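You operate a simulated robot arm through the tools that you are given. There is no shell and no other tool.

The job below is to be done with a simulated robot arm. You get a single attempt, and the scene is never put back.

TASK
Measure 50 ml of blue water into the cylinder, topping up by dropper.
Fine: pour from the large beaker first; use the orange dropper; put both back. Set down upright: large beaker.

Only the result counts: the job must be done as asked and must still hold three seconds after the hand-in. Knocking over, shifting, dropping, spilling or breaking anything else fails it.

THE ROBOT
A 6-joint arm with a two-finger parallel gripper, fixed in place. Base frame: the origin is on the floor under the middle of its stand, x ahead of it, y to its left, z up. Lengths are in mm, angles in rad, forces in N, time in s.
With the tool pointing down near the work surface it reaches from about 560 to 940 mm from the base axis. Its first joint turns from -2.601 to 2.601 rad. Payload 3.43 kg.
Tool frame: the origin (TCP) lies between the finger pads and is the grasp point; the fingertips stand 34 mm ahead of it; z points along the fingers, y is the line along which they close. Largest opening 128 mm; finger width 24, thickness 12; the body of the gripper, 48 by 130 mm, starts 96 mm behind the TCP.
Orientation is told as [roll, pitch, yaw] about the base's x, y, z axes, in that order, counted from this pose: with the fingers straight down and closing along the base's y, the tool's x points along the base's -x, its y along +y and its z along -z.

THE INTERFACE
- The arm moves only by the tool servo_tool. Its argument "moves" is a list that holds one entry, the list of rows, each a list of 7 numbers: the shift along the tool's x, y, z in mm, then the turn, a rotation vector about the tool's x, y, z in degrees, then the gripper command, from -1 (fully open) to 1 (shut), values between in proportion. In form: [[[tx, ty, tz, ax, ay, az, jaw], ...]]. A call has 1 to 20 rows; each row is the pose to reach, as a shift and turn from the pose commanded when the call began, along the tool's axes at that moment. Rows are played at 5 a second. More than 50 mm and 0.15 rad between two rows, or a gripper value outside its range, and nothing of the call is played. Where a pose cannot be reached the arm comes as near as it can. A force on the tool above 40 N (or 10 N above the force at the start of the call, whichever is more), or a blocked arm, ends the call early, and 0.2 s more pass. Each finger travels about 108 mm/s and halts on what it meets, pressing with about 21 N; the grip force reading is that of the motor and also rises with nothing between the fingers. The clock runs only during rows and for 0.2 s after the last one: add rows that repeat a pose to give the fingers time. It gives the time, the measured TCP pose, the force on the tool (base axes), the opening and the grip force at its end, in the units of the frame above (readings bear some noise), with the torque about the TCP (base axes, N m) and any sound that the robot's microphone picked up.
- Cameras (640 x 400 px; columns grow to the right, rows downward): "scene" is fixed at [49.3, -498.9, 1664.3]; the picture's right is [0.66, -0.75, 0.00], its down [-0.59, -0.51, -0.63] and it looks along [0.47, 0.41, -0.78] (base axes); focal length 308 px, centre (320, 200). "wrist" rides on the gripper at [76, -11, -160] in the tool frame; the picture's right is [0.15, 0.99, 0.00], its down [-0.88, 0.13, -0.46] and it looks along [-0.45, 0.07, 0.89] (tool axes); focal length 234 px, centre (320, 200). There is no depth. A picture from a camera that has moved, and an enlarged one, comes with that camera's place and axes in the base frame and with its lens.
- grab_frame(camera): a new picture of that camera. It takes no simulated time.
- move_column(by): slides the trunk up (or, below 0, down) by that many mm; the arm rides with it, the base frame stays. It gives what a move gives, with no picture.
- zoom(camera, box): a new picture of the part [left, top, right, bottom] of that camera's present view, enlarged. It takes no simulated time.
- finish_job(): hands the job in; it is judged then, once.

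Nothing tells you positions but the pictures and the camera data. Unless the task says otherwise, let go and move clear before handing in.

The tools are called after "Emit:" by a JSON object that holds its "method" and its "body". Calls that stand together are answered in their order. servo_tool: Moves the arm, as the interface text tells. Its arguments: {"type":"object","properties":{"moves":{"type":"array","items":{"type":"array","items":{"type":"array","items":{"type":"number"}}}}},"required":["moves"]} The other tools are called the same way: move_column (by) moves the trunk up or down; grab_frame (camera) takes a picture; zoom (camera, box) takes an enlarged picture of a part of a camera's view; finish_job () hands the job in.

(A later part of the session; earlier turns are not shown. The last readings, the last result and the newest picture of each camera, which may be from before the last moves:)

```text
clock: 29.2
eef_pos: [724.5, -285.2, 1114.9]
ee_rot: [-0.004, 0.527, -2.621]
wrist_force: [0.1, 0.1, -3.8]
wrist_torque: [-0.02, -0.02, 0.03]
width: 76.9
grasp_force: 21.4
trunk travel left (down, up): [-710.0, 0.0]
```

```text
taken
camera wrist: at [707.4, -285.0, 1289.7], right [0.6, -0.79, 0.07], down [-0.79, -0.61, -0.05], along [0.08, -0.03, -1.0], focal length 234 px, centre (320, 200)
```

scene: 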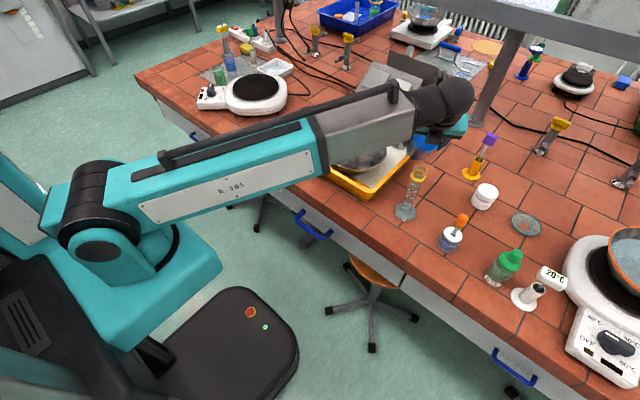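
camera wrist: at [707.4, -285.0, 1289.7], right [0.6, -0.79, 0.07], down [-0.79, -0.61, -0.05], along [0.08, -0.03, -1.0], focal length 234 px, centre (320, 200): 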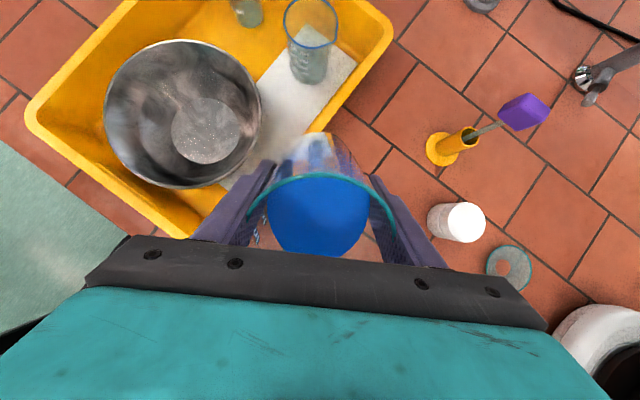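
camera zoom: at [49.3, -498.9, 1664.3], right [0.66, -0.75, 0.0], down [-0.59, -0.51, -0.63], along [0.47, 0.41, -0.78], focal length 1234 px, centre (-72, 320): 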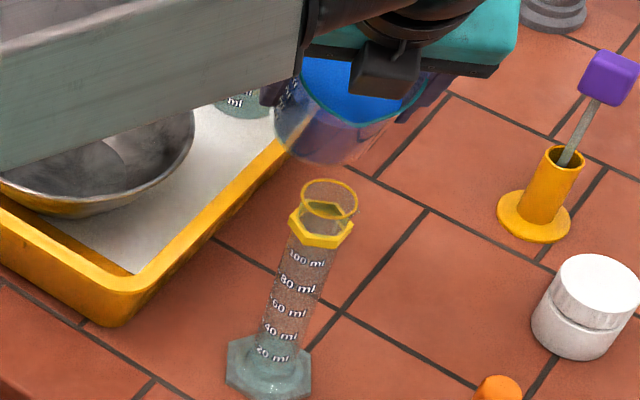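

The beaker is tilted 30° with its lip just above the cylinder mouth. I'll zoom to check lip alignment before tilting further.

Emit:
{"method": "zoom", "body": {"camera": "scene", "box": [432, 130, 480, 160]}}

Emit:
{"method": "zoom", "body": {"camera": "scene", "box": [390, 125, 454, 185]}}

Emit:
{"method": "zoom", "body": {"camera": "wrist", "box": [240, 130, 400, 260]}}

```text
13.33 times, centred on (456, 145) of scene
camera zoom: at [49.3, -498.9, 1664.3], right [0.66, -0.75, 0.0], down [-0.59, -0.51, -0.63], along [0.47, 0.41, -0.78], focal length 4113 px, centre (-1493, 933)
```

zoom: 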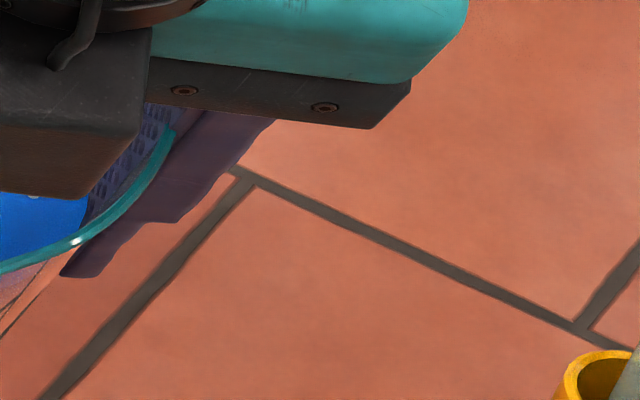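

```text
6.67 times, centred on (422, 155) of scene
camera zoom: at [49.3, -498.9, 1664.3], right [0.66, -0.75, 0.0], down [-0.59, -0.51, -0.63], along [0.47, 0.41, -0.78], focal length 2056 px, centre (-360, 500)
```

zoom: 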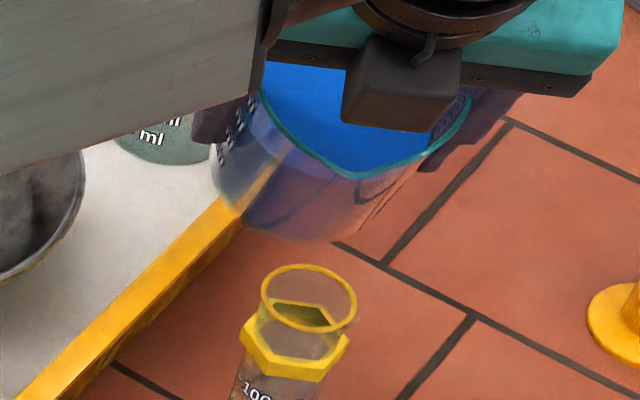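

```text
3.08 times, centred on (320, 195) of wrist
camera zoom: at [707.4, -285.0, 1289.7], right [0.6, -0.79, 0.07], down [-0.79, -0.61, -0.05], along [0.08, -0.03, -1.0], focal length 720 px, centre (320, 215)
```

zoom: 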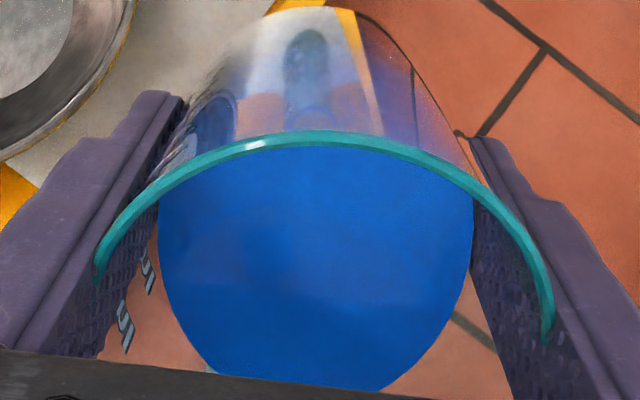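

The lip lines up with the cylinder within about 2 mm sideways and 10 mm short, which is right for the stream. I'll nudge slightly and tilt to about 37°, watching for flow.

Emit:
{"method": "servo_tool", "body": {"moves": [[[-0.8, -1, -0.5, 0, 2, 0, 0.2], [-1.7, -2, -1, 0, 4, 0, 0.2], [-1.7, -2, -1, 0, 6, 0, 0.2], [-1.7, -2, -1, 0, 7, 0, 0.2], [-1.7, -2, -1, 0, 7, 0, 0.2]]]}}

Emit:
{"method": "zoom", "body": {"camera": "scene", "box": [390, 125, 454, 185]}}

Emit:
{"method": "zoom", "body": {"camera": "scene", "box": [380, 150, 444, 230]}}

Emit:
{"method": "zoom", "body": {"camera": "wrist", "box": [240, 130, 400, 260]}}

```text
clock: 30.4
eef_pos: [724.4, -286.3, 1114.0]
ee_rot: [-0.004, 0.65, -2.62]
wrist_force: [-0.1, 0.0, -4.7]
wrist_torque: [0.01, -0.02, 0.02]
width: 76.7
grasp_force: 20.8
trunk travel left (down, up): [-710.0, 0.0]
```

```text
6.67 times, centred on (422, 155) of scene
camera zoom: at [49.3, -498.9, 1664.3], right [0.66, -0.75, 0.0], down [-0.59, -0.51, -0.63], along [0.47, 0.41, -0.78], focal length 2056 px, centre (-360, 500)
```

zoom: 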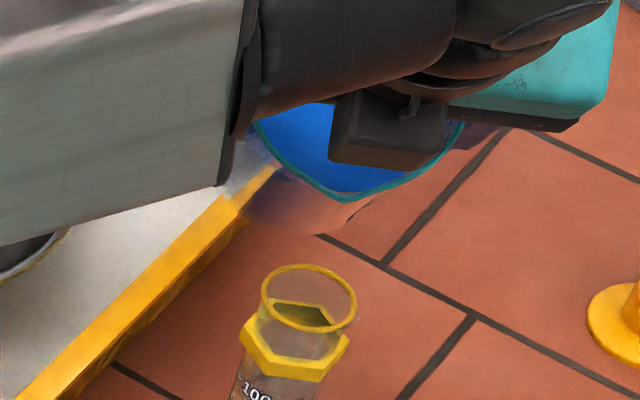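

```text
5.00 times, centred on (412, 190) of scene
camera zoom: at [49.3, -498.9, 1664.3], right [0.66, -0.75, 0.0], down [-0.59, -0.51, -0.63], along [0.47, 0.41, -0.78], focal length 1542 px, centre (-140, 250)
```

zoom: 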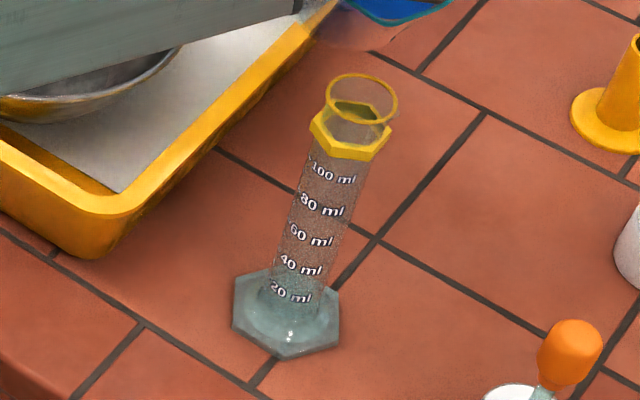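

```text
3.08 times, centred on (320, 195) of wrist
camera zoom: at [687.2, -294.7, 1286.9], right [0.6, -0.8, 0.09], down [-0.78, -0.6, -0.17], along [0.19, 0.03, -0.98], focal length 720 px, centre (320, 215)
```

zoom: 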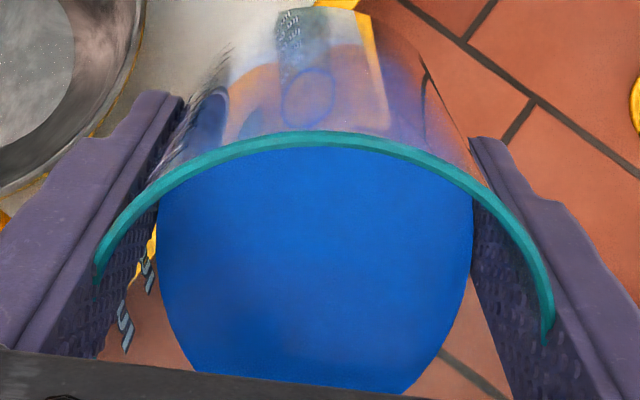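

No flow yet at 37°, and the lip sits above the mouth. I'll continue to 42° with a small correction toward the mouth centre.

Emit:
{"method": "servo_tool", "body": {"moves": [[[-0.8, -1, -0.6, 0, 1.5, 0, 0.2], [-1.6, -2, -1.2, 0, 3, 0, 0.2], [-1.6, -2, -1.2, 0, 4, 0, 0.2], [-1.6, -2, -1.2, 0, 5, 0, 0.2], [-1.6, -2, -1.2, 0, 5, 0, 0.2]]]}}

Emit:
{"method": "zoom", "body": {"camera": "scene", "box": [380, 130, 460, 230]}}

Emit:
{"method": "grab_frame", "body": {"camera": "wrist"}}

```text
clock: 31.6
eef_pos: [720.9, -284.4, 1115.6]
ee_rot: [-0.004, 0.735, -2.618]
wrist_force: [0.1, 1.2, -4.9]
wrist_torque: [0.02, -0.03, 0.03]
width: 76.8
grasp_force: 21.3
trunk travel left (down, up): [-710.0, 0.0]
```

```text
4.00 times, centred on (420, 180) of scene
camera zoom: at [49.3, -498.9, 1664.3], right [0.66, -0.75, 0.0], down [-0.59, -0.51, -0.63], along [0.47, 0.41, -0.78], focal length 1234 px, centre (-80, 280)
```

zoom: 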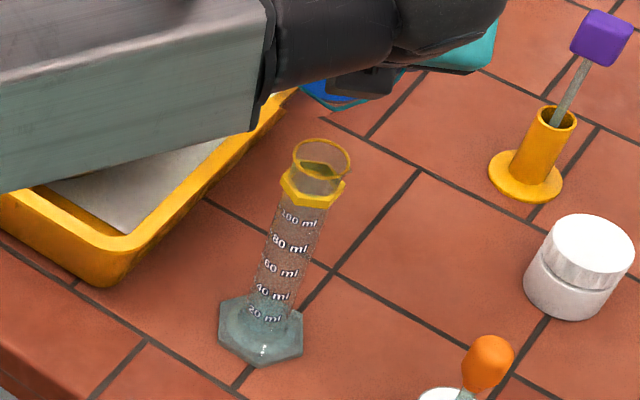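

```text
taken
camera wrist: at [671.2, -300.9, 1283.7], right [0.59, -0.8, 0.1], down [-0.77, -0.59, -0.25], along [0.26, 0.08, -0.96], focal length 234 px, centre (320, 200)
```

wrist: 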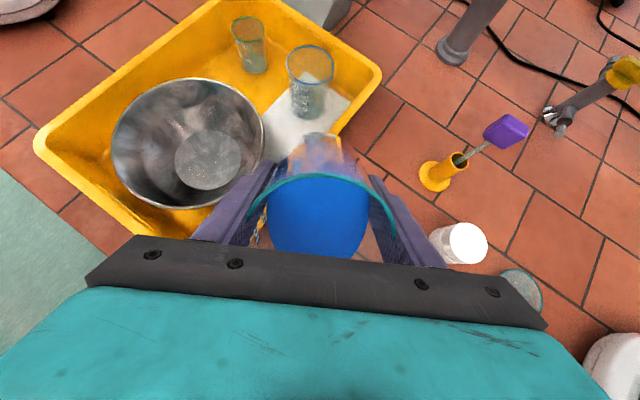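

Still no flow at 42°. Continuing in smaller steps to 45°.

Emit:
{"method": "servo_tool", "body": {"moves": [[[0, 0, 0, 0, 1, 0, 0.2], [0, 0, 0, 0, 2, 0, 0.2], [0, 0, 0, 0, 3, 0, 0.2], [0, 0, 0, 0, 3, 0, 0.2]]]}}

Emit:
{"method": "zoom", "body": {"camera": "scene", "box": [380, 130, 460, 230]}}

```text
clock: 32.6
eef_pos: [721.0, -283.7, 1115.6]
ee_rot: [-0.003, 0.789, -2.62]
wrist_force: [0.0, 0.2, -4.9]
wrist_torque: [-0.02, 0.01, 0.01]
width: 76.7
grasp_force: 21.5
trunk travel left (down, up): [-710.0, 0.0]
```

```text
4.00 times, centred on (420, 180) of scene
camera zoom: at [49.3, -498.9, 1664.3], right [0.66, -0.75, 0.0], down [-0.59, -0.51, -0.63], along [0.47, 0.41, -0.78], focal length 1234 px, centre (-80, 280)
```

zoom: 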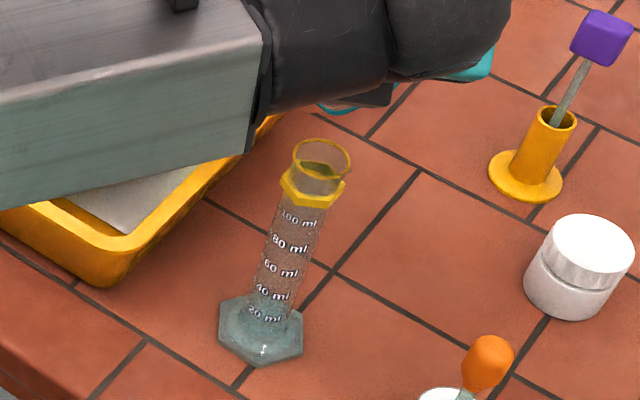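

No flow at 45°. I'll check lip alignment once more up close before reaching the pouring angle.

Emit:
{"method": "zoom", "body": {"camera": "scene", "box": [406, 140, 454, 180]}}

Emit:
{"method": "zoom", "body": {"camera": "wrist", "box": [240, 130, 400, 260]}}

```text
10.00 times, centred on (430, 160) of scene
camera zoom: at [49.3, -498.9, 1664.3], right [0.66, -0.75, 0.0], down [-0.59, -0.51, -0.63], along [0.47, 0.41, -0.78], focal length 3084 px, centre (-780, 600)
```

zoom: 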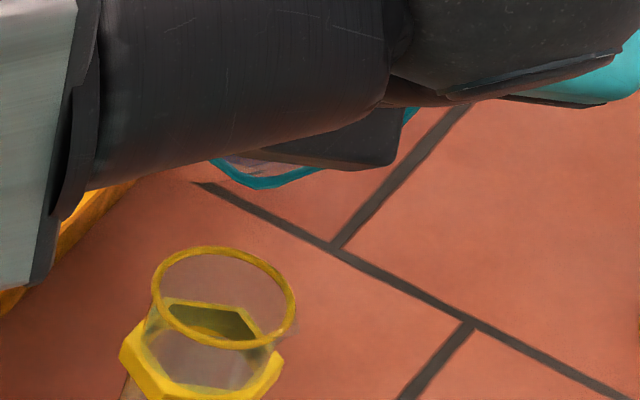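

```text
3.08 times, centred on (320, 195) of wrist
camera zoom: at [664.2, -305.8, 1281.3], right [0.58, -0.81, 0.1], down [-0.75, -0.58, -0.3], along [0.3, 0.1, -0.95], focal length 720 px, centre (320, 215)
```

zoom: 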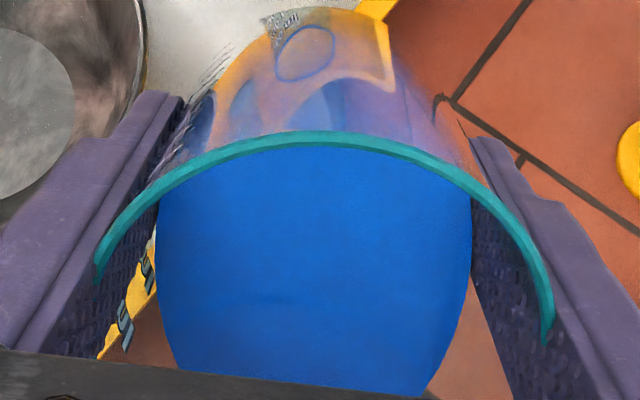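

In the scene view the lip is laterally aligned and a few mm short of the mouth centre, as wanted. I'll continue tilting in small steps.

Emit:
{"method": "servo_tool", "body": {"moves": [[[0, 0, 0, 0, 0.7, 0, 0.2], [0, 0, 0, 0, 1.4, 0, 0.2], [0, 0, 0, 0, 2, 0, 0.2], [0, 0, 0, 0, 2, 0, 0.2]]]}}

Emit:
{"method": "zoom", "body": {"camera": "scene", "box": [380, 140, 444, 220]}}

```text
clock: 33.6
eef_pos: [720.5, -283.8, 1115.7]
ee_rot: [-0.003, 0.824, -2.622]
wrist_force: [-0.2, 1.0, -4.3]
wrist_torque: [0.0, 0.0, 0.0]
width: 76.9
grasp_force: 21.3
trunk travel left (down, up): [-710.0, 0.0]
```

```text
5.00 times, centred on (412, 180) of scene
camera zoom: at [49.3, -498.9, 1664.3], right [0.66, -0.75, 0.0], down [-0.59, -0.51, -0.63], along [0.47, 0.41, -0.78], focal length 1542 px, centre (-140, 300)
```

zoom: 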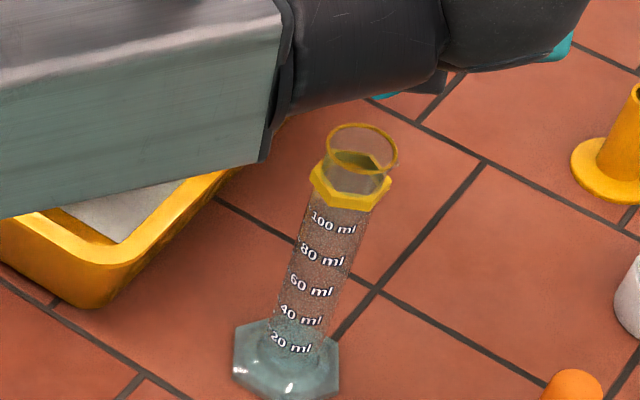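

No visible flow at 47°. One and a half degrees more.

Emit:
{"method": "servo_tool", "body": {"moves": [[[0, 0, 0, 0, 0.5, 0, 0.2], [0, 0, 0, 0, 1, 0, 0.2], [0, 0, 0, 0, 1.5, 0, 0.2], [0, 0, 0, 0, 1.5, 0, 0.2]]]}}

Emit:
{"method": "zoom", "body": {"camera": "scene", "box": [380, 140, 444, 220]}}

Emit:
{"method": "zoom", "body": {"camera": "scene", "box": [406, 150, 446, 180]}}

```text
clock: 34.6
eef_pos: [719.1, -284.1, 1115.0]
ee_rot: [-0.004, 0.85, -2.622]
wrist_force: [0.6, -0.4, -5.1]
wrist_torque: [0.05, 0.01, -0.01]
width: 76.6
grasp_force: 21.1
trunk travel left (down, up): [-710.0, 0.0]
```

```text
5.00 times, centred on (412, 180) of scene
camera zoom: at [49.3, -498.9, 1664.3], right [0.66, -0.75, 0.0], down [-0.59, -0.51, -0.63], along [0.47, 0.41, -0.78], focal length 1542 px, centre (-140, 300)
```

zoom: 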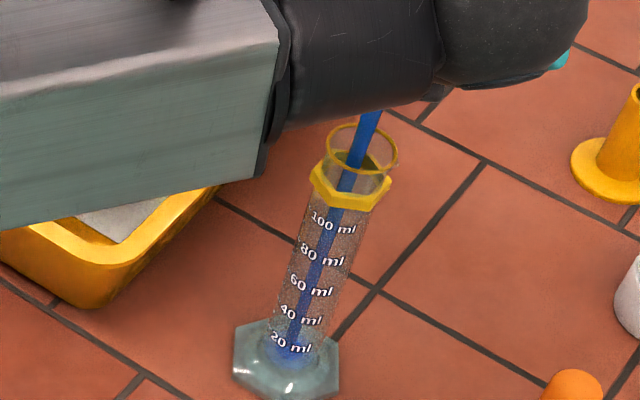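

```text
13.33 times, centred on (426, 165) of scene
camera zoom: at [49.3, -498.9, 1664.3], right [0.66, -0.75, 0.0], down [-0.59, -0.51, -0.63], along [0.47, 0.41, -0.78], focal length 4113 px, centre (-1093, 667)
```

zoom: 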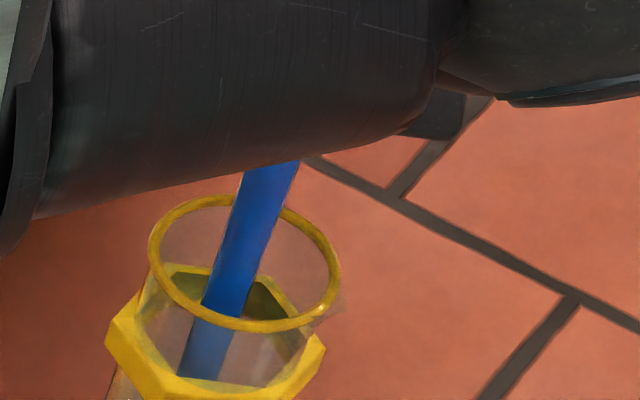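

The stream is flowing cleanly into the cylinder at 48.7°. I'll hold this angle very briefly and read the level.

Emit:
{"method": "servo_tool", "body": {"moves": [[[0, 0, 0, 0, 0, 0, 0.2]]]}}

Emit:
{"method": "zoom", "body": {"camera": "scene", "box": [385, 165, 441, 220]}}

```text
clock: 35.0
eef_pos: [719.2, -284.2, 1114.9]
ee_rot: [-0.002, 0.847, -2.62]
wrist_force: [-0.6, -1.0, -4.5]
wrist_torque: [-0.01, 0.01, 0.0]
width: 76.8
grasp_force: 21.1
trunk travel left (down, up): [-710.0, 0.0]
```

```text
7.27 times, centred on (413, 192) of scene
camera zoom: at [49.3, -498.9, 1664.3], right [0.66, -0.75, 0.0], down [-0.59, -0.51, -0.63], along [0.47, 0.41, -0.78], focal length 2243 px, centre (-356, 254)
```

zoom: 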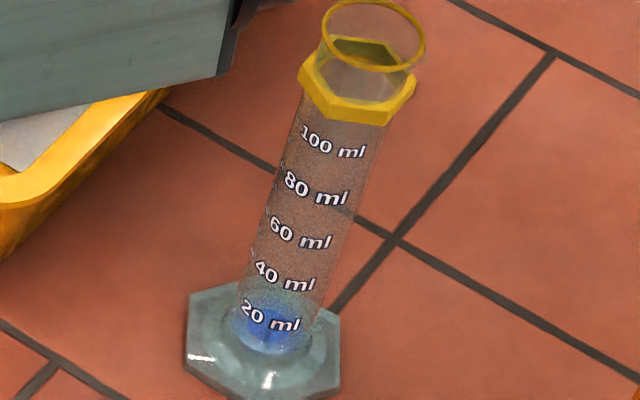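

Flow self-stopped with roughly 15–20 ml in the cylinder. I'll tilt 1° more and let it settle.

Emit:
{"method": "servo_tool", "body": {"moves": [[[0, 0, 0, 0, 0.5, 0, 0.2], [0, 0, 0, 0, 1, 0, 0.2], [0, 0, 0, 0, 1, 0, 0.2], [0, 0, 0, 0, 1, 0, 0.2], [0, 0, 0, 0, 1, 0, 0.2]]]}}

Emit:
{"method": "zoom", "body": {"camera": "scene", "box": [385, 165, 441, 220]}}

```text
clock: 36.2
eef_pos: [720.2, -284.0, 1115.7]
ee_rot: [-0.005, 0.866, -2.622]
wrist_force: [-0.4, 0.1, -4.5]
wrist_torque: [0.0, 0.01, 0.01]
width: 76.8
grasp_force: 21.0
trunk travel left (down, up): [-710.0, 0.0]
```

```text
7.27 times, centred on (413, 192) of scene
camera zoom: at [49.3, -498.9, 1664.3], right [0.66, -0.75, 0.0], down [-0.59, -0.51, -0.63], along [0.47, 0.41, -0.78], focal length 2243 px, centre (-356, 254)
```

zoom: 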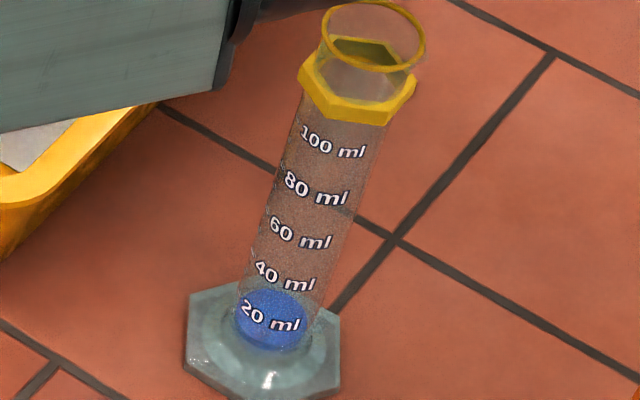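

The level rose a little. I'll zoom tighter to read the tick marks.

Emit:
{"method": "zoom", "body": {"camera": "scene", "box": [408, 188, 440, 218]}}

Emit:
{"method": "zoom", "body": {"camera": "scene", "box": [396, 170, 428, 215]}}

```text
13.33 times, centred on (424, 203) of scene
camera zoom: at [49.3, -498.9, 1664.3], right [0.66, -0.75, 0.0], down [-0.59, -0.51, -0.63], along [0.47, 0.41, -0.78], focal length 4113 px, centre (-1067, 160)
```

zoom: 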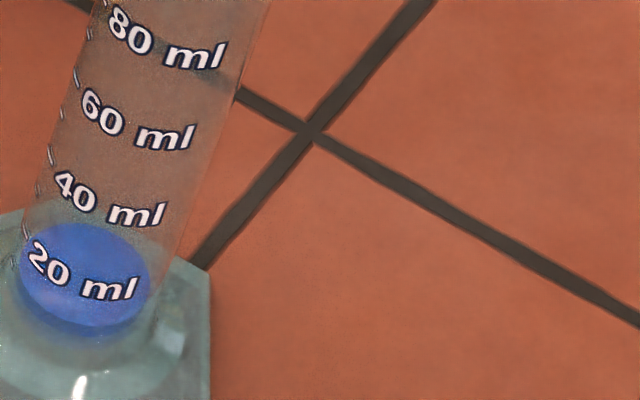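

```text
8.89 times, centred on (412, 192) of scene
camera zoom: at [49.3, -498.9, 1664.3], right [0.66, -0.75, 0.0], down [-0.59, -0.51, -0.63], along [0.47, 0.41, -0.78], focal length 2742 px, centre (-498, 267)
```

zoom: 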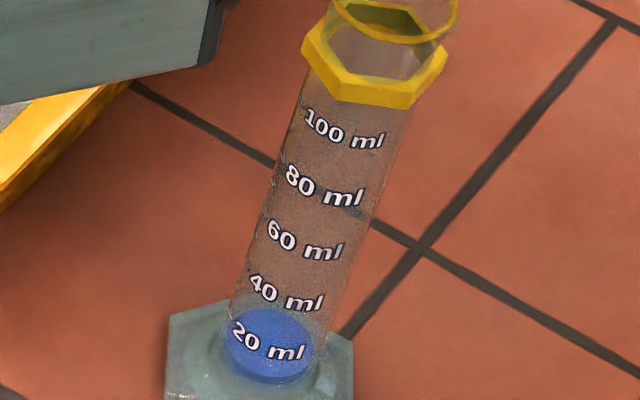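

The surface is still only around 5 ml (front edge well below the 20 ml label arc). I'll tilt another 1.5° and let it settle.

Emit:
{"method": "servo_tool", "body": {"moves": [[[0, 0, 0, 0, 0.5, 0, 0.2], [0, 0, 0, 0, 1, 0, 0.2], [0, 0, 0, 0, 1.5, 0, 0.2], [0, 0, 0, 0, 1.5, 0, 0.2], [0, 0, 0, 0, 1.5, 0, 0.2], [0, 0, 0, 0, 1.5, 0, 0.2]]]}}

Emit:
{"method": "zoom", "body": {"camera": "scene", "box": [396, 170, 428, 215]}}

Emit:
{"method": "zoom", "body": {"camera": "scene", "box": [392, 150, 440, 200]}}

```text
clock: 37.6
eef_pos: [719.2, -284.1, 1115.6]
ee_rot: [-0.003, 0.892, -2.623]
wrist_force: [0.5, -0.9, -4.5]
wrist_torque: [0.0, 0.02, 0.01]
width: 76.8
grasp_force: 21.8
trunk travel left (down, up): [-710.0, 0.0]
```

```text
8.89 times, centred on (412, 192) of scene
camera zoom: at [49.3, -498.9, 1664.3], right [0.66, -0.75, 0.0], down [-0.59, -0.51, -0.63], along [0.47, 0.41, -0.78], focal length 2742 px, centre (-498, 267)
```

zoom: 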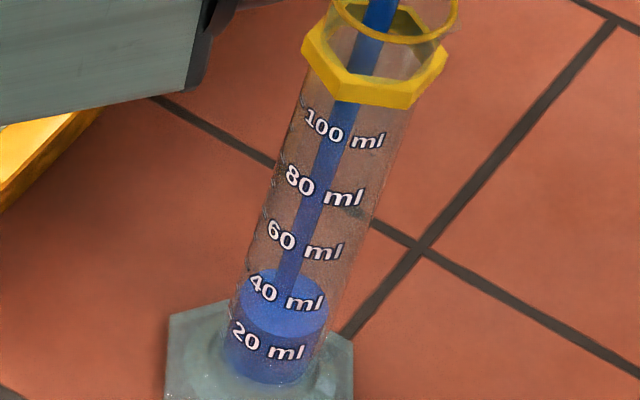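

```text
8.00 times, centred on (416, 175) of scene
camera zoom: at [49.3, -498.9, 1664.3], right [0.66, -0.75, 0.0], down [-0.59, -0.51, -0.63], along [0.47, 0.41, -0.78], focal length 2468 px, centre (-448, 400)
```

zoom: 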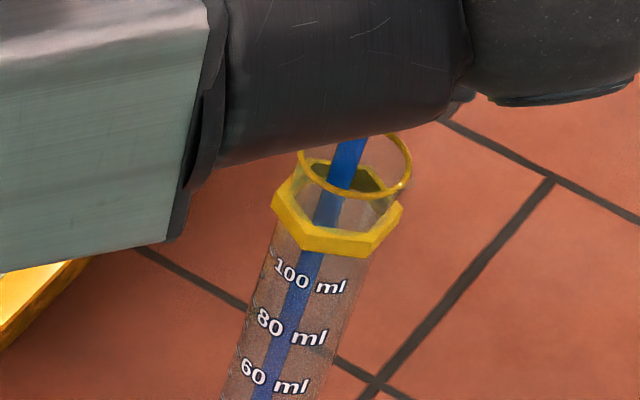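

Good steady stream, now about 22 ml and still flowing. I'll hold for one short tick and re-read.

Emit:
{"method": "servo_tool", "body": {"moves": [[[0, 0, 0, 0, 0, 0, 0.2]]]}}

Emit:
{"method": "zoom", "body": {"camera": "scene", "box": [396, 170, 428, 215]}}

```text
clock: 38.0
eef_pos: [719.4, -283.1, 1115.3]
ee_rot: [-0.004, 0.892, -2.622]
wrist_force: [0.3, -0.9, -5.0]
wrist_torque: [0.0, 0.03, 0.01]
width: 76.9
grasp_force: 20.5
trunk travel left (down, up): [-710.0, 0.0]
```

```text
8.89 times, centred on (412, 192) of scene
camera zoom: at [49.3, -498.9, 1664.3], right [0.66, -0.75, 0.0], down [-0.59, -0.51, -0.63], along [0.47, 0.41, -0.78], focal length 2742 px, centre (-498, 267)
```

zoom: 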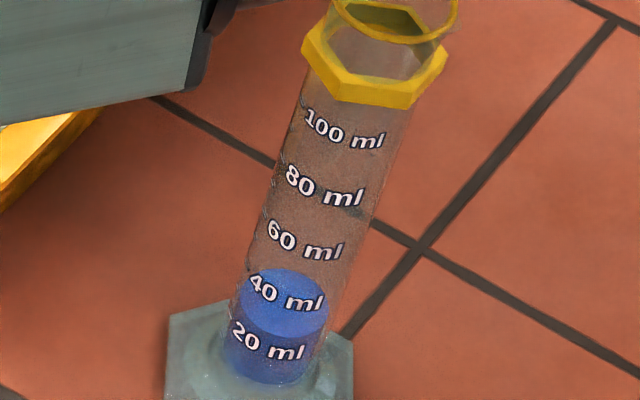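

Flow stopped near 23 ml. Another 1° should bring roughly 10–12 ml more.

Emit:
{"method": "servo_tool", "body": {"moves": [[[0, 0, 0, 0, 0.5, 0, 0.2], [0, 0, 0, 0, 0.9, 0, 0.2], [0, 0, 0, 0, 0.9, 0, 0.2], [0, 0, 0, 0, 0.9, 0, 0.2], [0, 0, 0, 0, 0.9, 0, 0.2], [0, 0, 0, 0, 0.9, 0, 0.2]]]}}

Emit:
{"method": "zoom", "body": {"camera": "scene", "box": [396, 170, 428, 215]}}

```text
clock: 39.4
eef_pos: [721.0, -284.9, 1115.1]
ee_rot: [-0.004, 0.907, -2.622]
wrist_force: [0.0, 0.0, -4.6]
wrist_torque: [0.0, -0.01, 0.02]
width: 76.9
grasp_force: 21.3
trunk travel left (down, up): [-710.0, 0.0]
```

```text
8.89 times, centred on (412, 192) of scene
camera zoom: at [49.3, -498.9, 1664.3], right [0.66, -0.75, 0.0], down [-0.59, -0.51, -0.63], along [0.47, 0.41, -0.78], focal length 2742 px, centre (-498, 267)
```

zoom: 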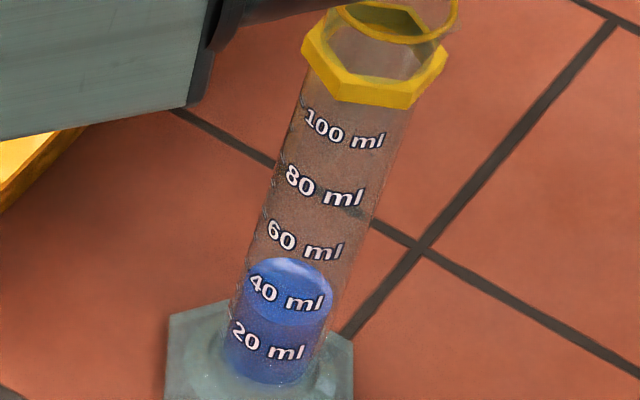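

Now about 28 ml. Another 1° with time to settle.

Emit:
{"method": "servo_tool", "body": {"moves": [[[0, 0, 0, 0, 0.5, 0, 0.2], [0, 0, 0, 0, 1, 0, 0.2], [0, 0, 0, 0, 1, 0, 0.2], [0, 0, 0, 0, 1, 0, 0.2], [0, 0, 0, 0, 1, 0, 0.2]]]}}

Emit:
{"method": "zoom", "body": {"camera": "scene", "box": [396, 170, 428, 215]}}

```text
clock: 40.6
eef_pos: [720.4, -284.7, 1115.7]
ee_rot: [-0.004, 0.925, -2.622]
wrist_force: [-0.4, -0.3, -4.3]
wrist_torque: [0.0, 0.0, 0.02]
width: 76.9
grasp_force: 20.7
trunk travel left (down, up): [-710.0, 0.0]
```

```text
8.89 times, centred on (412, 192) of scene
camera zoom: at [49.3, -498.9, 1664.3], right [0.66, -0.75, 0.0], down [-0.59, -0.51, -0.63], along [0.47, 0.41, -0.78], focal length 2742 px, centre (-498, 267)
```

zoom: 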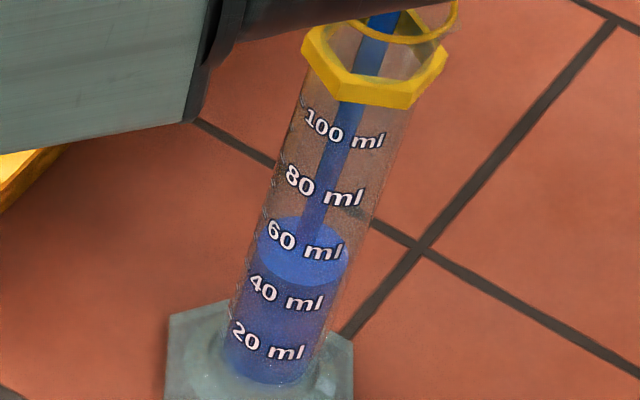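

Level is about 43 ml with the stream still running, so I'll tilt back now to stop the pour.

Emit:
{"method": "servo_tool", "body": {"moves": [[[0, 0, 0, 0, -6, 0, 0.2], [0, 0, 0, 0, -8, 0, 0.2], [0, 0, 0, 0, -8, 0, 0.2]]]}}

Emit:
{"method": "zoom", "body": {"camera": "scene", "box": [396, 170, 428, 215]}}

Emit:
{"method": "zoom", "body": {"camera": "scene", "box": [402, 182, 426, 214]}}

```text
clock: 41.4
eef_pos: [720.7, -283.7, 1116.5]
ee_rot: [-0.003, 0.785, -2.619]
wrist_force: [0.1, -0.2, -3.6]
wrist_torque: [0.0, 0.06, -0.03]
width: 76.9
grasp_force: 20.6
trunk travel left (down, up): [-710.0, 0.0]
```

```text
8.89 times, centred on (412, 192) of scene
camera zoom: at [49.3, -498.9, 1664.3], right [0.66, -0.75, 0.0], down [-0.59, -0.51, -0.63], along [0.47, 0.41, -0.78], focal length 2742 px, centre (-498, 267)
```

zoom: 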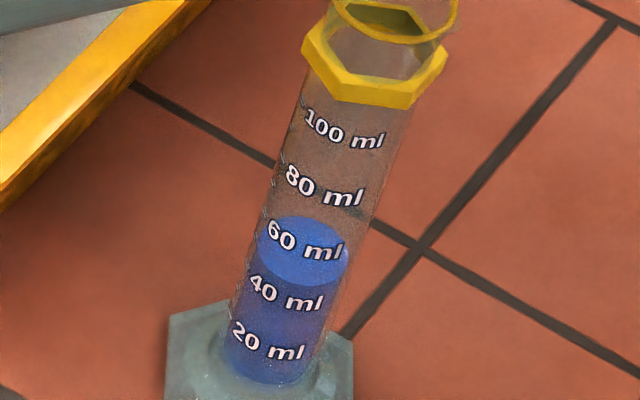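

```text
12.50 times, centred on (414, 198) of scene
camera zoom: at [49.3, -498.9, 1664.3], right [0.66, -0.75, 0.0], down [-0.59, -0.51, -0.63], along [0.47, 0.41, -0.78], focal length 3856 px, centre (-855, 225)
```

zoom: 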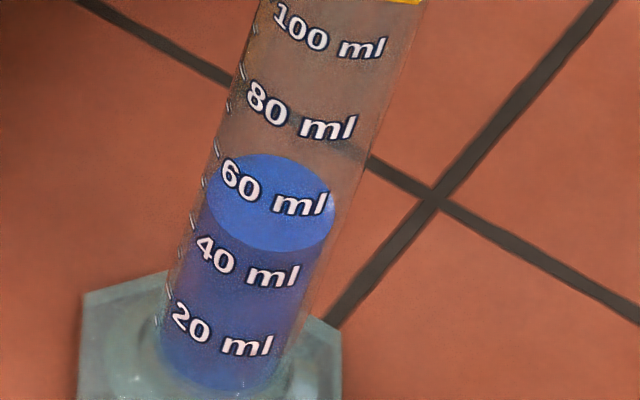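

The pour has stopped with roughly 45 ml in the cylinder and nothing spilled. I'll bring the beaker upright in place.

Emit:
{"method": "servo_tool", "body": {"moves": [[[0, 0, 0, 0, -3, 0, 0.2], [0, 0, 0, 0, -8, 0, 0.2], [0, 0, 0, 0, -14, 0, 0.2], [0, 0, 0, 0, -20, 0, 0.2], [0, 0, 0, 0, -26, 0, 0.2], [0, 0, 0, 0, -32, 0, 0.2], [0, 0, 0, 0, -38, 0, 0.2], [0, 0, 0, 0, -43, 0, 0.2], [0, 0, 0, 0, -45, 0, 0.2], [0, 0, 0, 0, -45, 0, 0.2]]]}}

Emit:
{"method": "zoom", "body": {"camera": "scene", "box": [370, 110, 482, 220]}}

```text
clock: 43.6
eef_pos: [719.1, -284.4, 1114.9]
ee_rot: [-0.002, 0.0, -2.618]
wrist_force: [0.3, -0.8, -4.3]
wrist_torque: [0.01, -0.03, -0.04]
width: 76.6
grasp_force: 21.0
trunk travel left (down, up): [-710.0, 0.0]
```

```text
3.64 times, centred on (426, 165) of scene
camera zoom: at [49.3, -498.9, 1664.3], right [0.66, -0.75, 0.0], down [-0.59, -0.51, -0.63], along [0.47, 0.41, -0.78], focal length 1122 px, centre (-66, 327)
```

zoom: 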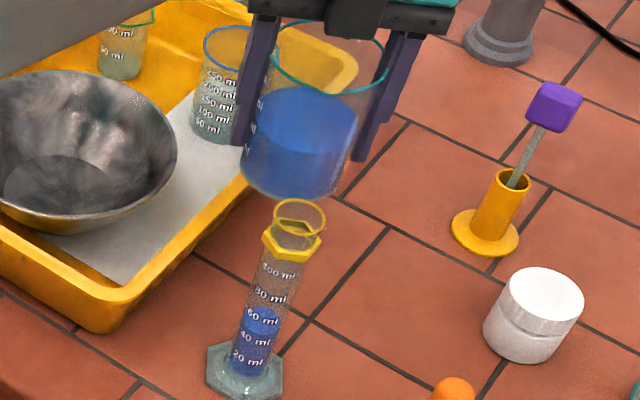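

The beaker is upright and the cylinder undisturbed. Now I'll carry it back above its original spot, restoring the original yaw.

Emit:
{"method": "servo_tool", "body": {"moves": [[[1.6, 2, 0, 0, 0, -1.1, 0.2], [6.5, 8, 0, 0, 0, -4.6, 0.2], [13.7, 17.1, 0, 0, 0, -9.7, 0.2], [21.8, 27.2, 0, 0, 0, -15.4, 0.2], [30.7, 38.2, 0, 0, 0, -21.7, 0.2], [40.4, 50.3, 0, 0, 0, -28.5, 0.2], [50, 62.4, 0, 0, 0, -35.4, 0.2], [58.9, 73.4, 0, 0, 0, -41.7, 0.2], [67, 83.5, 0, 0, 0, -47.4, 0.2], [74.2, 92.6, 0, 0, 0, -52.5, 0.2], [79.1, 98.6, 0, 0, 0, -56, 0.2], [80.7, 100.6, 0, 0, 0, -57.1, 0.2], [80.7, 100.6, 0, 0, 0, -57.1, 0.2]]]}}

Emit:
{"method": "grab_frame", "body": {"camera": "wrist"}}

```text
clock: 46.4
eef_pos: [840.6, -331.6, 1116.4]
ee_rot: [0.001, 0.002, -1.62]
wrist_force: [0.3, 0.2, -3.5]
wrist_torque: [0.0, 0.04, 0.02]
width: 76.8
grasp_force: 21.0
trunk travel left (down, up): [-710.0, 0.0]
```

```text
taken
camera wrist: at [833.7, -256.8, 1274.7], right [1.0, 0.1, 0.0], down [0.09, -0.89, 0.45], along [0.04, -0.45, -0.89], focal length 234 px, centre (320, 200)
```

wrist: 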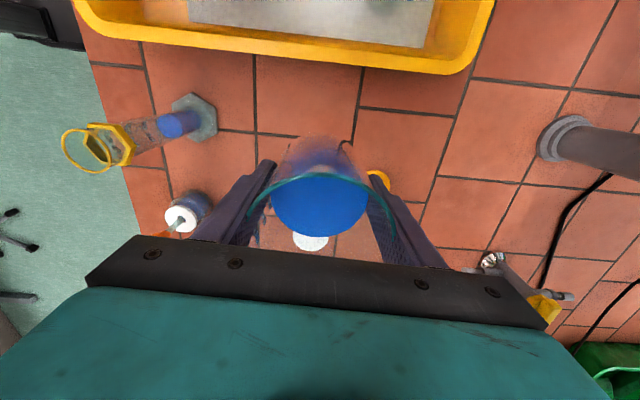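

The beaker is back above its original place at the original yaw. I'll lower it most of the way, then the last bit slowly.

Emit:
{"method": "servo_tool", "body": {"moves": [[[0, 0, 8, 0, 0, 0, 0.2], [0, 0, 30, 0, 0, 0, 0.2], [0, 0, 60, 0, 0, 0, 0.2], [0, 0, 90, 0, 0, 0, 0.2], [0, 0, 120, 0, 0, 0, 0.2], [0, 0, 142, 0, 0, 0, 0.2], [0, 0, 154, 0, 0, 0, 0.2], [0, 0, 159, 0, 0, 0, 0.2], [0, 0, 162, 0, 0, 0, 0.2], [0, 0, 162, 0, 0, 0, 0.2]]]}}

Emit:
{"method": "zoom", "body": {"camera": "scene", "box": [380, 120, 540, 220]}}

```text
clock: 48.6
eef_pos: [841.7, -330.9, 953.5]
ee_rot: [0.0, 0.002, -1.62]
wrist_force: [-1.0, 0.2, -3.9]
wrist_torque: [0.0, -0.02, -0.02]
width: 76.6
grasp_force: 21.2
trunk travel left (down, up): [-710.0, 0.0]
```

```text
4.00 times, centred on (460, 170) of scene
camera zoom: at [49.3, -498.9, 1664.3], right [0.66, -0.75, 0.0], down [-0.59, -0.51, -0.63], along [0.47, 0.41, -0.78], focal length 1234 px, centre (-240, 320)
```

zoom: 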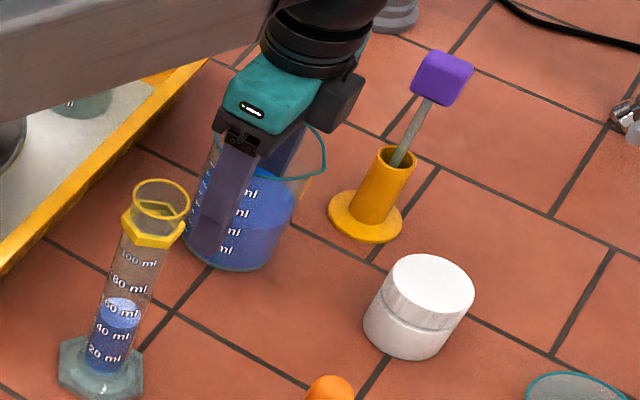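

Almost down (still carrying about 3.9 N). Lowering the last few millimetres slowly until the bench takes the weight.

Emit:
{"method": "servo_tool", "body": {"moves": [[[0, 0, 1, 0, 0, 0, 0.2], [0, 0, 2, 0, 0, 0, 0.2], [0, 0, 2, 0, 0, 0, 0.2]]]}}

```text
clock: 49.4
eef_pos: [841.8, -329.2, 951.1]
ee_rot: [0.002, 0.002, -1.621]
wrist_force: [2.0, -0.8, 5.3]
wrist_torque: [0.26, 0.07, -0.02]
width: 76.7
grasp_force: 20.8
trunk travel left (down, up): [-710.0, 0.0]
```

The bench has taken the weight (force reversed to +5 N). Releasing the fingers in place.

Emit:
{"method": "servo_tool", "body": {"moves": [[[0, 0, -0.5, 0, 0, 0, -0.1], [0, 0, -0.7, 0, 0, 0, -0.25], [0, 0, -0.7, 0, 0, 0, -0.4], [0, 0, -0.7, 0, 0, 0, -0.7], [0, 0, -0.7, 0, 0, 0, -1], [0, 0, -0.7, 0, 0, 0, -1], [0, 0, -0.7, 0, 0, 0, -1]]]}}

Emit:
{"method": "grab_frame", "body": {"camera": "wrist"}}

Emit:
{"method": "zoom", "body": {"camera": "scene", "box": [380, 120, 540, 220]}}

```text
clock: 51.0
eef_pos: [840.3, -330.9, 951.2]
ee_rot: [0.0, 0.002, -1.622]
wrist_force: [-0.4, 0.3, 0.1]
wrist_torque: [-0.02, 0.01, -0.02]
width: 127.9
grasp_force: 0.0
trunk travel left (down, up): [-710.0, 0.0]
```

```text
taken
camera wrist: at [833.6, -255.7, 1110.6], right [1.0, 0.1, 0.0], down [0.09, -0.89, 0.45], along [0.04, -0.45, -0.89], focal length 234 px, centre (320, 200)
```

wrist: 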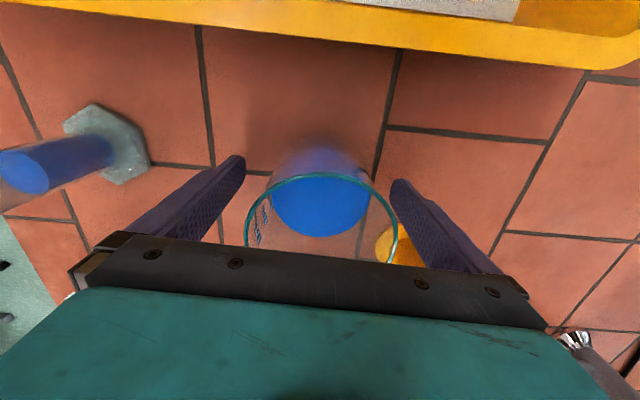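

```text
4.00 times, centred on (460, 170) of scene
camera zoom: at [49.3, -498.9, 1664.3], right [0.66, -0.75, 0.0], down [-0.59, -0.51, -0.63], along [0.47, 0.41, -0.78], focal length 1234 px, centre (-240, 320)
```

zoom: 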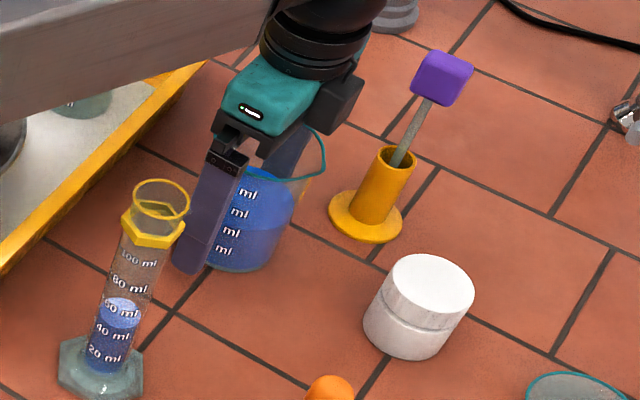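

The beaker stands upright back where it was. I'll rise straight up, clear of everything.

Emit:
{"method": "servo_tool", "body": {"moves": [[[0, 0, -20, 0, 0, 0, -1], [0, 0, -60, 0, 0, 0, -1], [0, 0, -100, 0, 0, 0, -1], [0, 0, -140, 0, 0, 0, -1], [0, 0, -180, 0, 0, 0, -1], [0, 0, -215, 0, 0, 0, -1], [0, 0, -230, 0, 0, 0, -1], [0, 0, -230, 0, 0, 0, -1]]]}}

Emit:
{"method": "grab_frame", "body": {"camera": "wrist"}}

Emit:
{"method": "zoom", "body": {"camera": "scene", "box": [420, 200, 492, 260]}}

```text
clock: 52.8
eef_pos: [839.5, -329.2, 1180.5]
ee_rot: [0.001, 0.003, -1.621]
wrist_force: [-0.2, -0.8, -0.8]
wrist_torque: [0.04, 0.03, 0.04]
width: 127.6
grasp_force: 0.0
trunk travel left (down, up): [-710.0, 0.0]
```

```text
taken
camera wrist: at [833.0, -255.3, 1339.9], right [1.0, 0.1, 0.0], down [0.09, -0.89, 0.45], along [0.04, -0.45, -0.89], focal length 234 px, centre (320, 200)
```

wrist: 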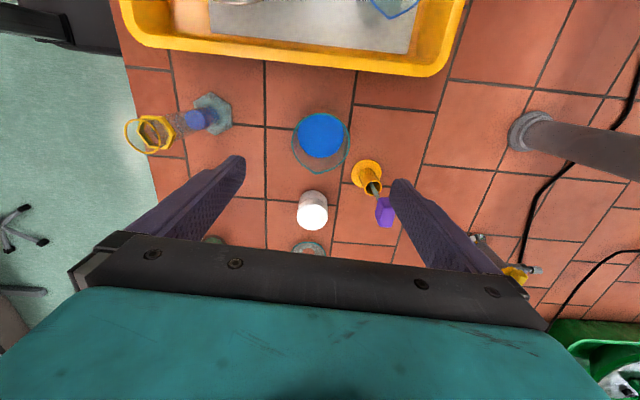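

```text
6.67 times, centred on (456, 230) of scene
camera zoom: at [49.3, -498.9, 1664.3], right [0.66, -0.75, 0.0], down [-0.59, -0.51, -0.63], along [0.47, 0.41, -0.78], focal length 2056 px, centre (-587, 0)
```

zoom: 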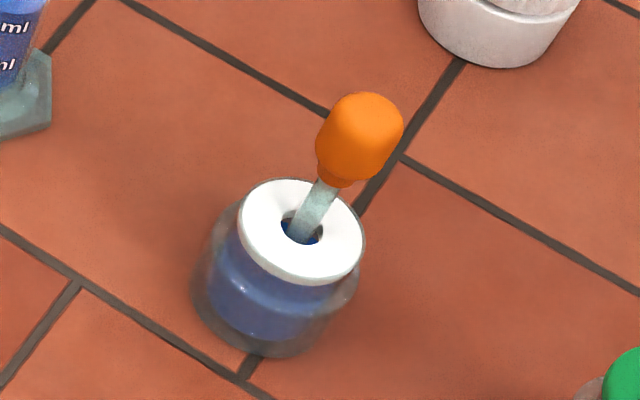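

Next is the orange dropper, standing vertically in its bottle near (631, -478). I'll move above it with a natural yaw so the wrist camera can measure it.

Emit:
{"method": "servo_tool", "body": {"moves": [[[-19.9, -25.1, 2.5, 0, 0, -7, -1], [-39.8, -50.2, 5, 0, 0, -14, -1], [-59.7, -75.3, 7.5, 0, 0, -21, -1], [-79.6, -100.4, 10, 0, 0, -28, -1], [-99.4, -125.5, 12.5, 0, 0, -35, -1], [-119.3, -150.6, 15, 0, 0, -42, -1], [-139.2, -175.7, 17.5, 0, 0, -49, -1], [-159.1, -200.8, 20, 0, 0, -55.9, -1], [-159.1, -200.8, 20, 0, 0, -55.9, -1]]]}}

Emit:
{"method": "grab_frame", "body": {"camera": "wrist"}}

Emit:
{"method": "grab_frame", "body": {"camera": "scene"}}

```text
clock: 54.8
eef_pos: [629.8, -479.0, 1159.3]
ee_rot: [0.002, 0.002, -0.643]
wrist_force: [-0.3, 0.1, -0.9]
wrist_torque: [0.0, 0.03, 0.02]
width: 127.8
grasp_force: 0.1
trunk travel left (down, up): [-710.0, 0.0]
```

```text
taken
camera wrist: at [564.1, -444.4, 1317.9], right [0.48, 0.88, 0.0], down [0.78, -0.43, 0.45], along [0.4, -0.22, -0.89], focal length 234 px, centre (320, 200)
```

wrist: 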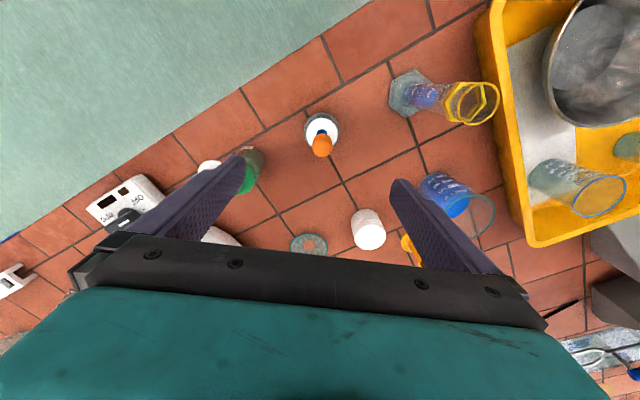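

```text
taken
```

scene: 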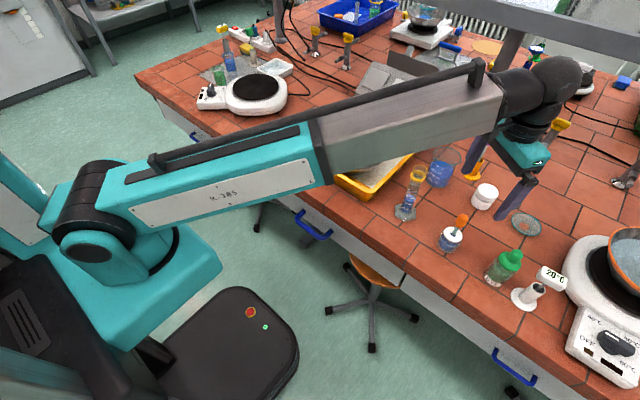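

Emit:
{"method": "zoom", "body": {"camera": "wrist", "box": [280, 95, 360, 165]}}

Emit:
{"method": "zoom", "body": {"camera": "wrist", "box": [380, 60, 508, 140]}}

Emit:
{"method": "zoom", "body": {"camera": "scene", "box": [430, 208, 478, 254]}}

```text
5.71 times, centred on (320, 130) of wrist
camera zoom: at [564.1, -444.4, 1317.9], right [0.48, 0.88, 0.0], down [0.78, -0.43, 0.45], along [0.4, -0.22, -0.89], focal length 1338 px, centre (320, 600)
```

zoom: 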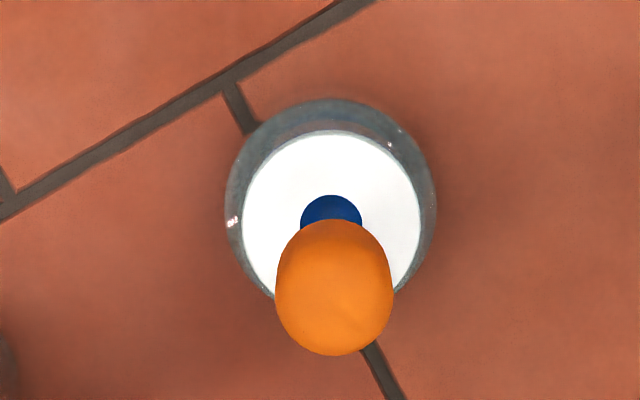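

```text
5.00 times, centred on (444, 100) of wrist
camera zoom: at [564.1, -444.4, 1317.9], right [0.48, 0.88, 0.0], down [0.78, -0.43, 0.45], along [0.4, -0.22, -0.89], focal length 1171 px, centre (-300, 700)
```

zoom: 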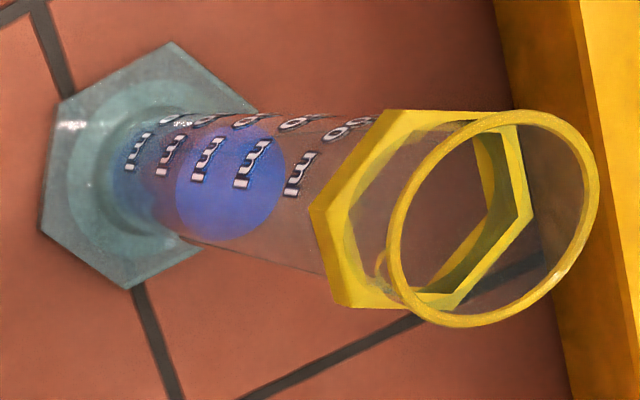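

```text
8.70 times, centred on (454, 231) of scene
camera zoom: at [49.3, -498.9, 1664.3], right [0.66, -0.75, 0.0], down [-0.59, -0.51, -0.63], along [0.47, 0.41, -0.78], focal length 2682 px, centre (-845, -70)
```

zoom: 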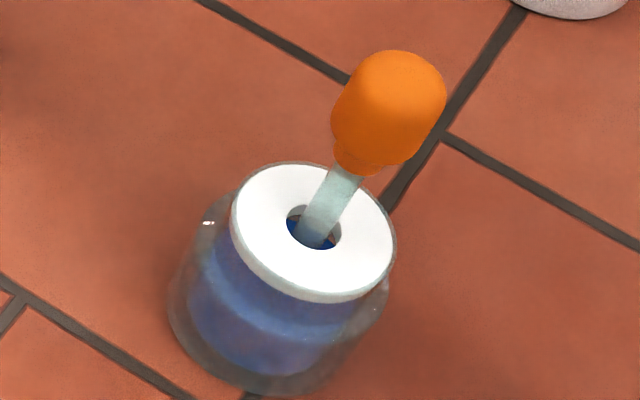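

The bulb is about 26 mm wide, spanning z≈988–1032 at about (631, -476), with the bottle cap top at z≈946. I'll narrow the fingers to 70 mm, correct the 3.5 mm offset and descend partway to recheck centring.

Emit:
{"method": "servo_tool", "body": {"moves": [[[0.5, 3.5, 0, 0, 0, 0, -0.5], [0.5, 3.5, 20, 0, 0, 0, -0.09], [0.5, 3.5, 50, 0, 0, 0, -0.09], [0.5, 3.5, 75, 0, 0, 0, -0.09], [0.5, 3.5, 85, 0, 0, 0, -0.09], [0.5, 3.5, 85, 0, 0, 0, -0.09]]]}}

Emit:
{"method": "grab_frame", "body": {"camera": "wrist"}}

Emit:
{"method": "zoom", "body": {"camera": "wrist", "box": [280, 110, 360, 180]}}

Emit:
{"method": "zoom", "body": {"camera": "scene", "box": [420, 170, 516, 250]}}

```text
clock: 56.2
eef_pos: [631.9, -477.0, 1077.1]
ee_rot: [0.001, 0.003, -0.645]
wrist_force: [0.3, -1.2, 0.2]
wrist_torque: [-0.01, 0.01, 0.0]
width: 69.9
grasp_force: 0.1
trunk travel left (down, up): [-710.0, 0.0]
```

```text
taken
camera wrist: at [565.3, -441.8, 1235.8], right [0.48, 0.88, 0.0], down [0.78, -0.43, 0.45], along [0.4, -0.22, -0.89], focal length 234 px, centre (320, 200)
```

wrist: 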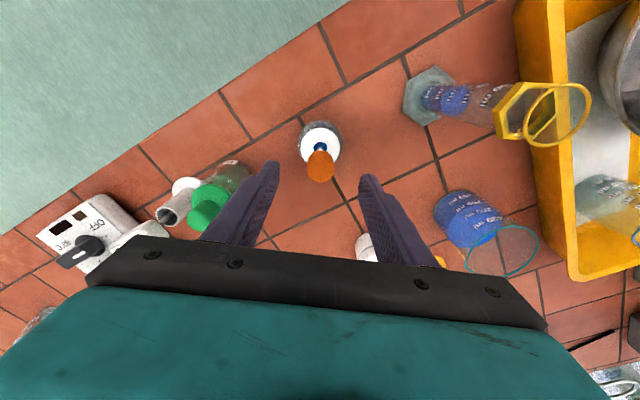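

```text
5.71 times, centred on (320, 145) of wrist
camera zoom: at [565.3, -441.8, 1235.8], right [0.48, 0.88, 0.0], down [0.78, -0.43, 0.45], along [0.4, -0.22, -0.89], focal length 1338 px, centre (320, 514)
```

zoom: 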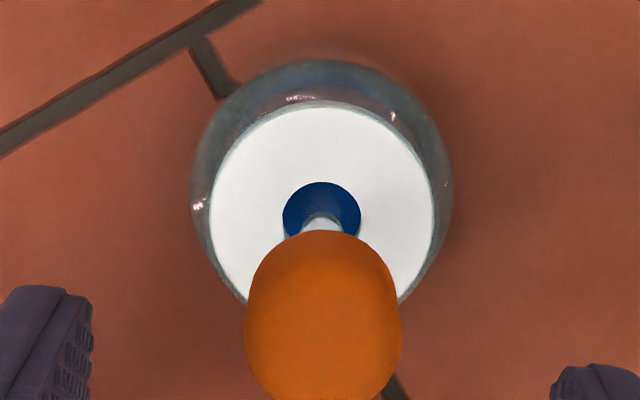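

```text
5.00 times, centred on (468, 210) of scene
camera zoom: at [49.3, -498.9, 1664.3], right [0.66, -0.75, 0.0], down [-0.59, -0.51, -0.63], along [0.47, 0.41, -0.78], focal length 1542 px, centre (-420, 150)
```

zoom: 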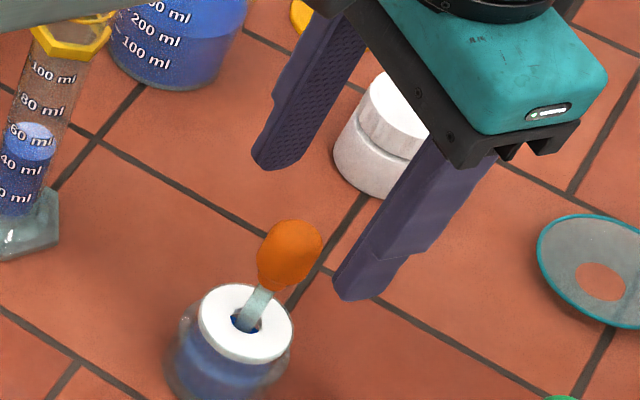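

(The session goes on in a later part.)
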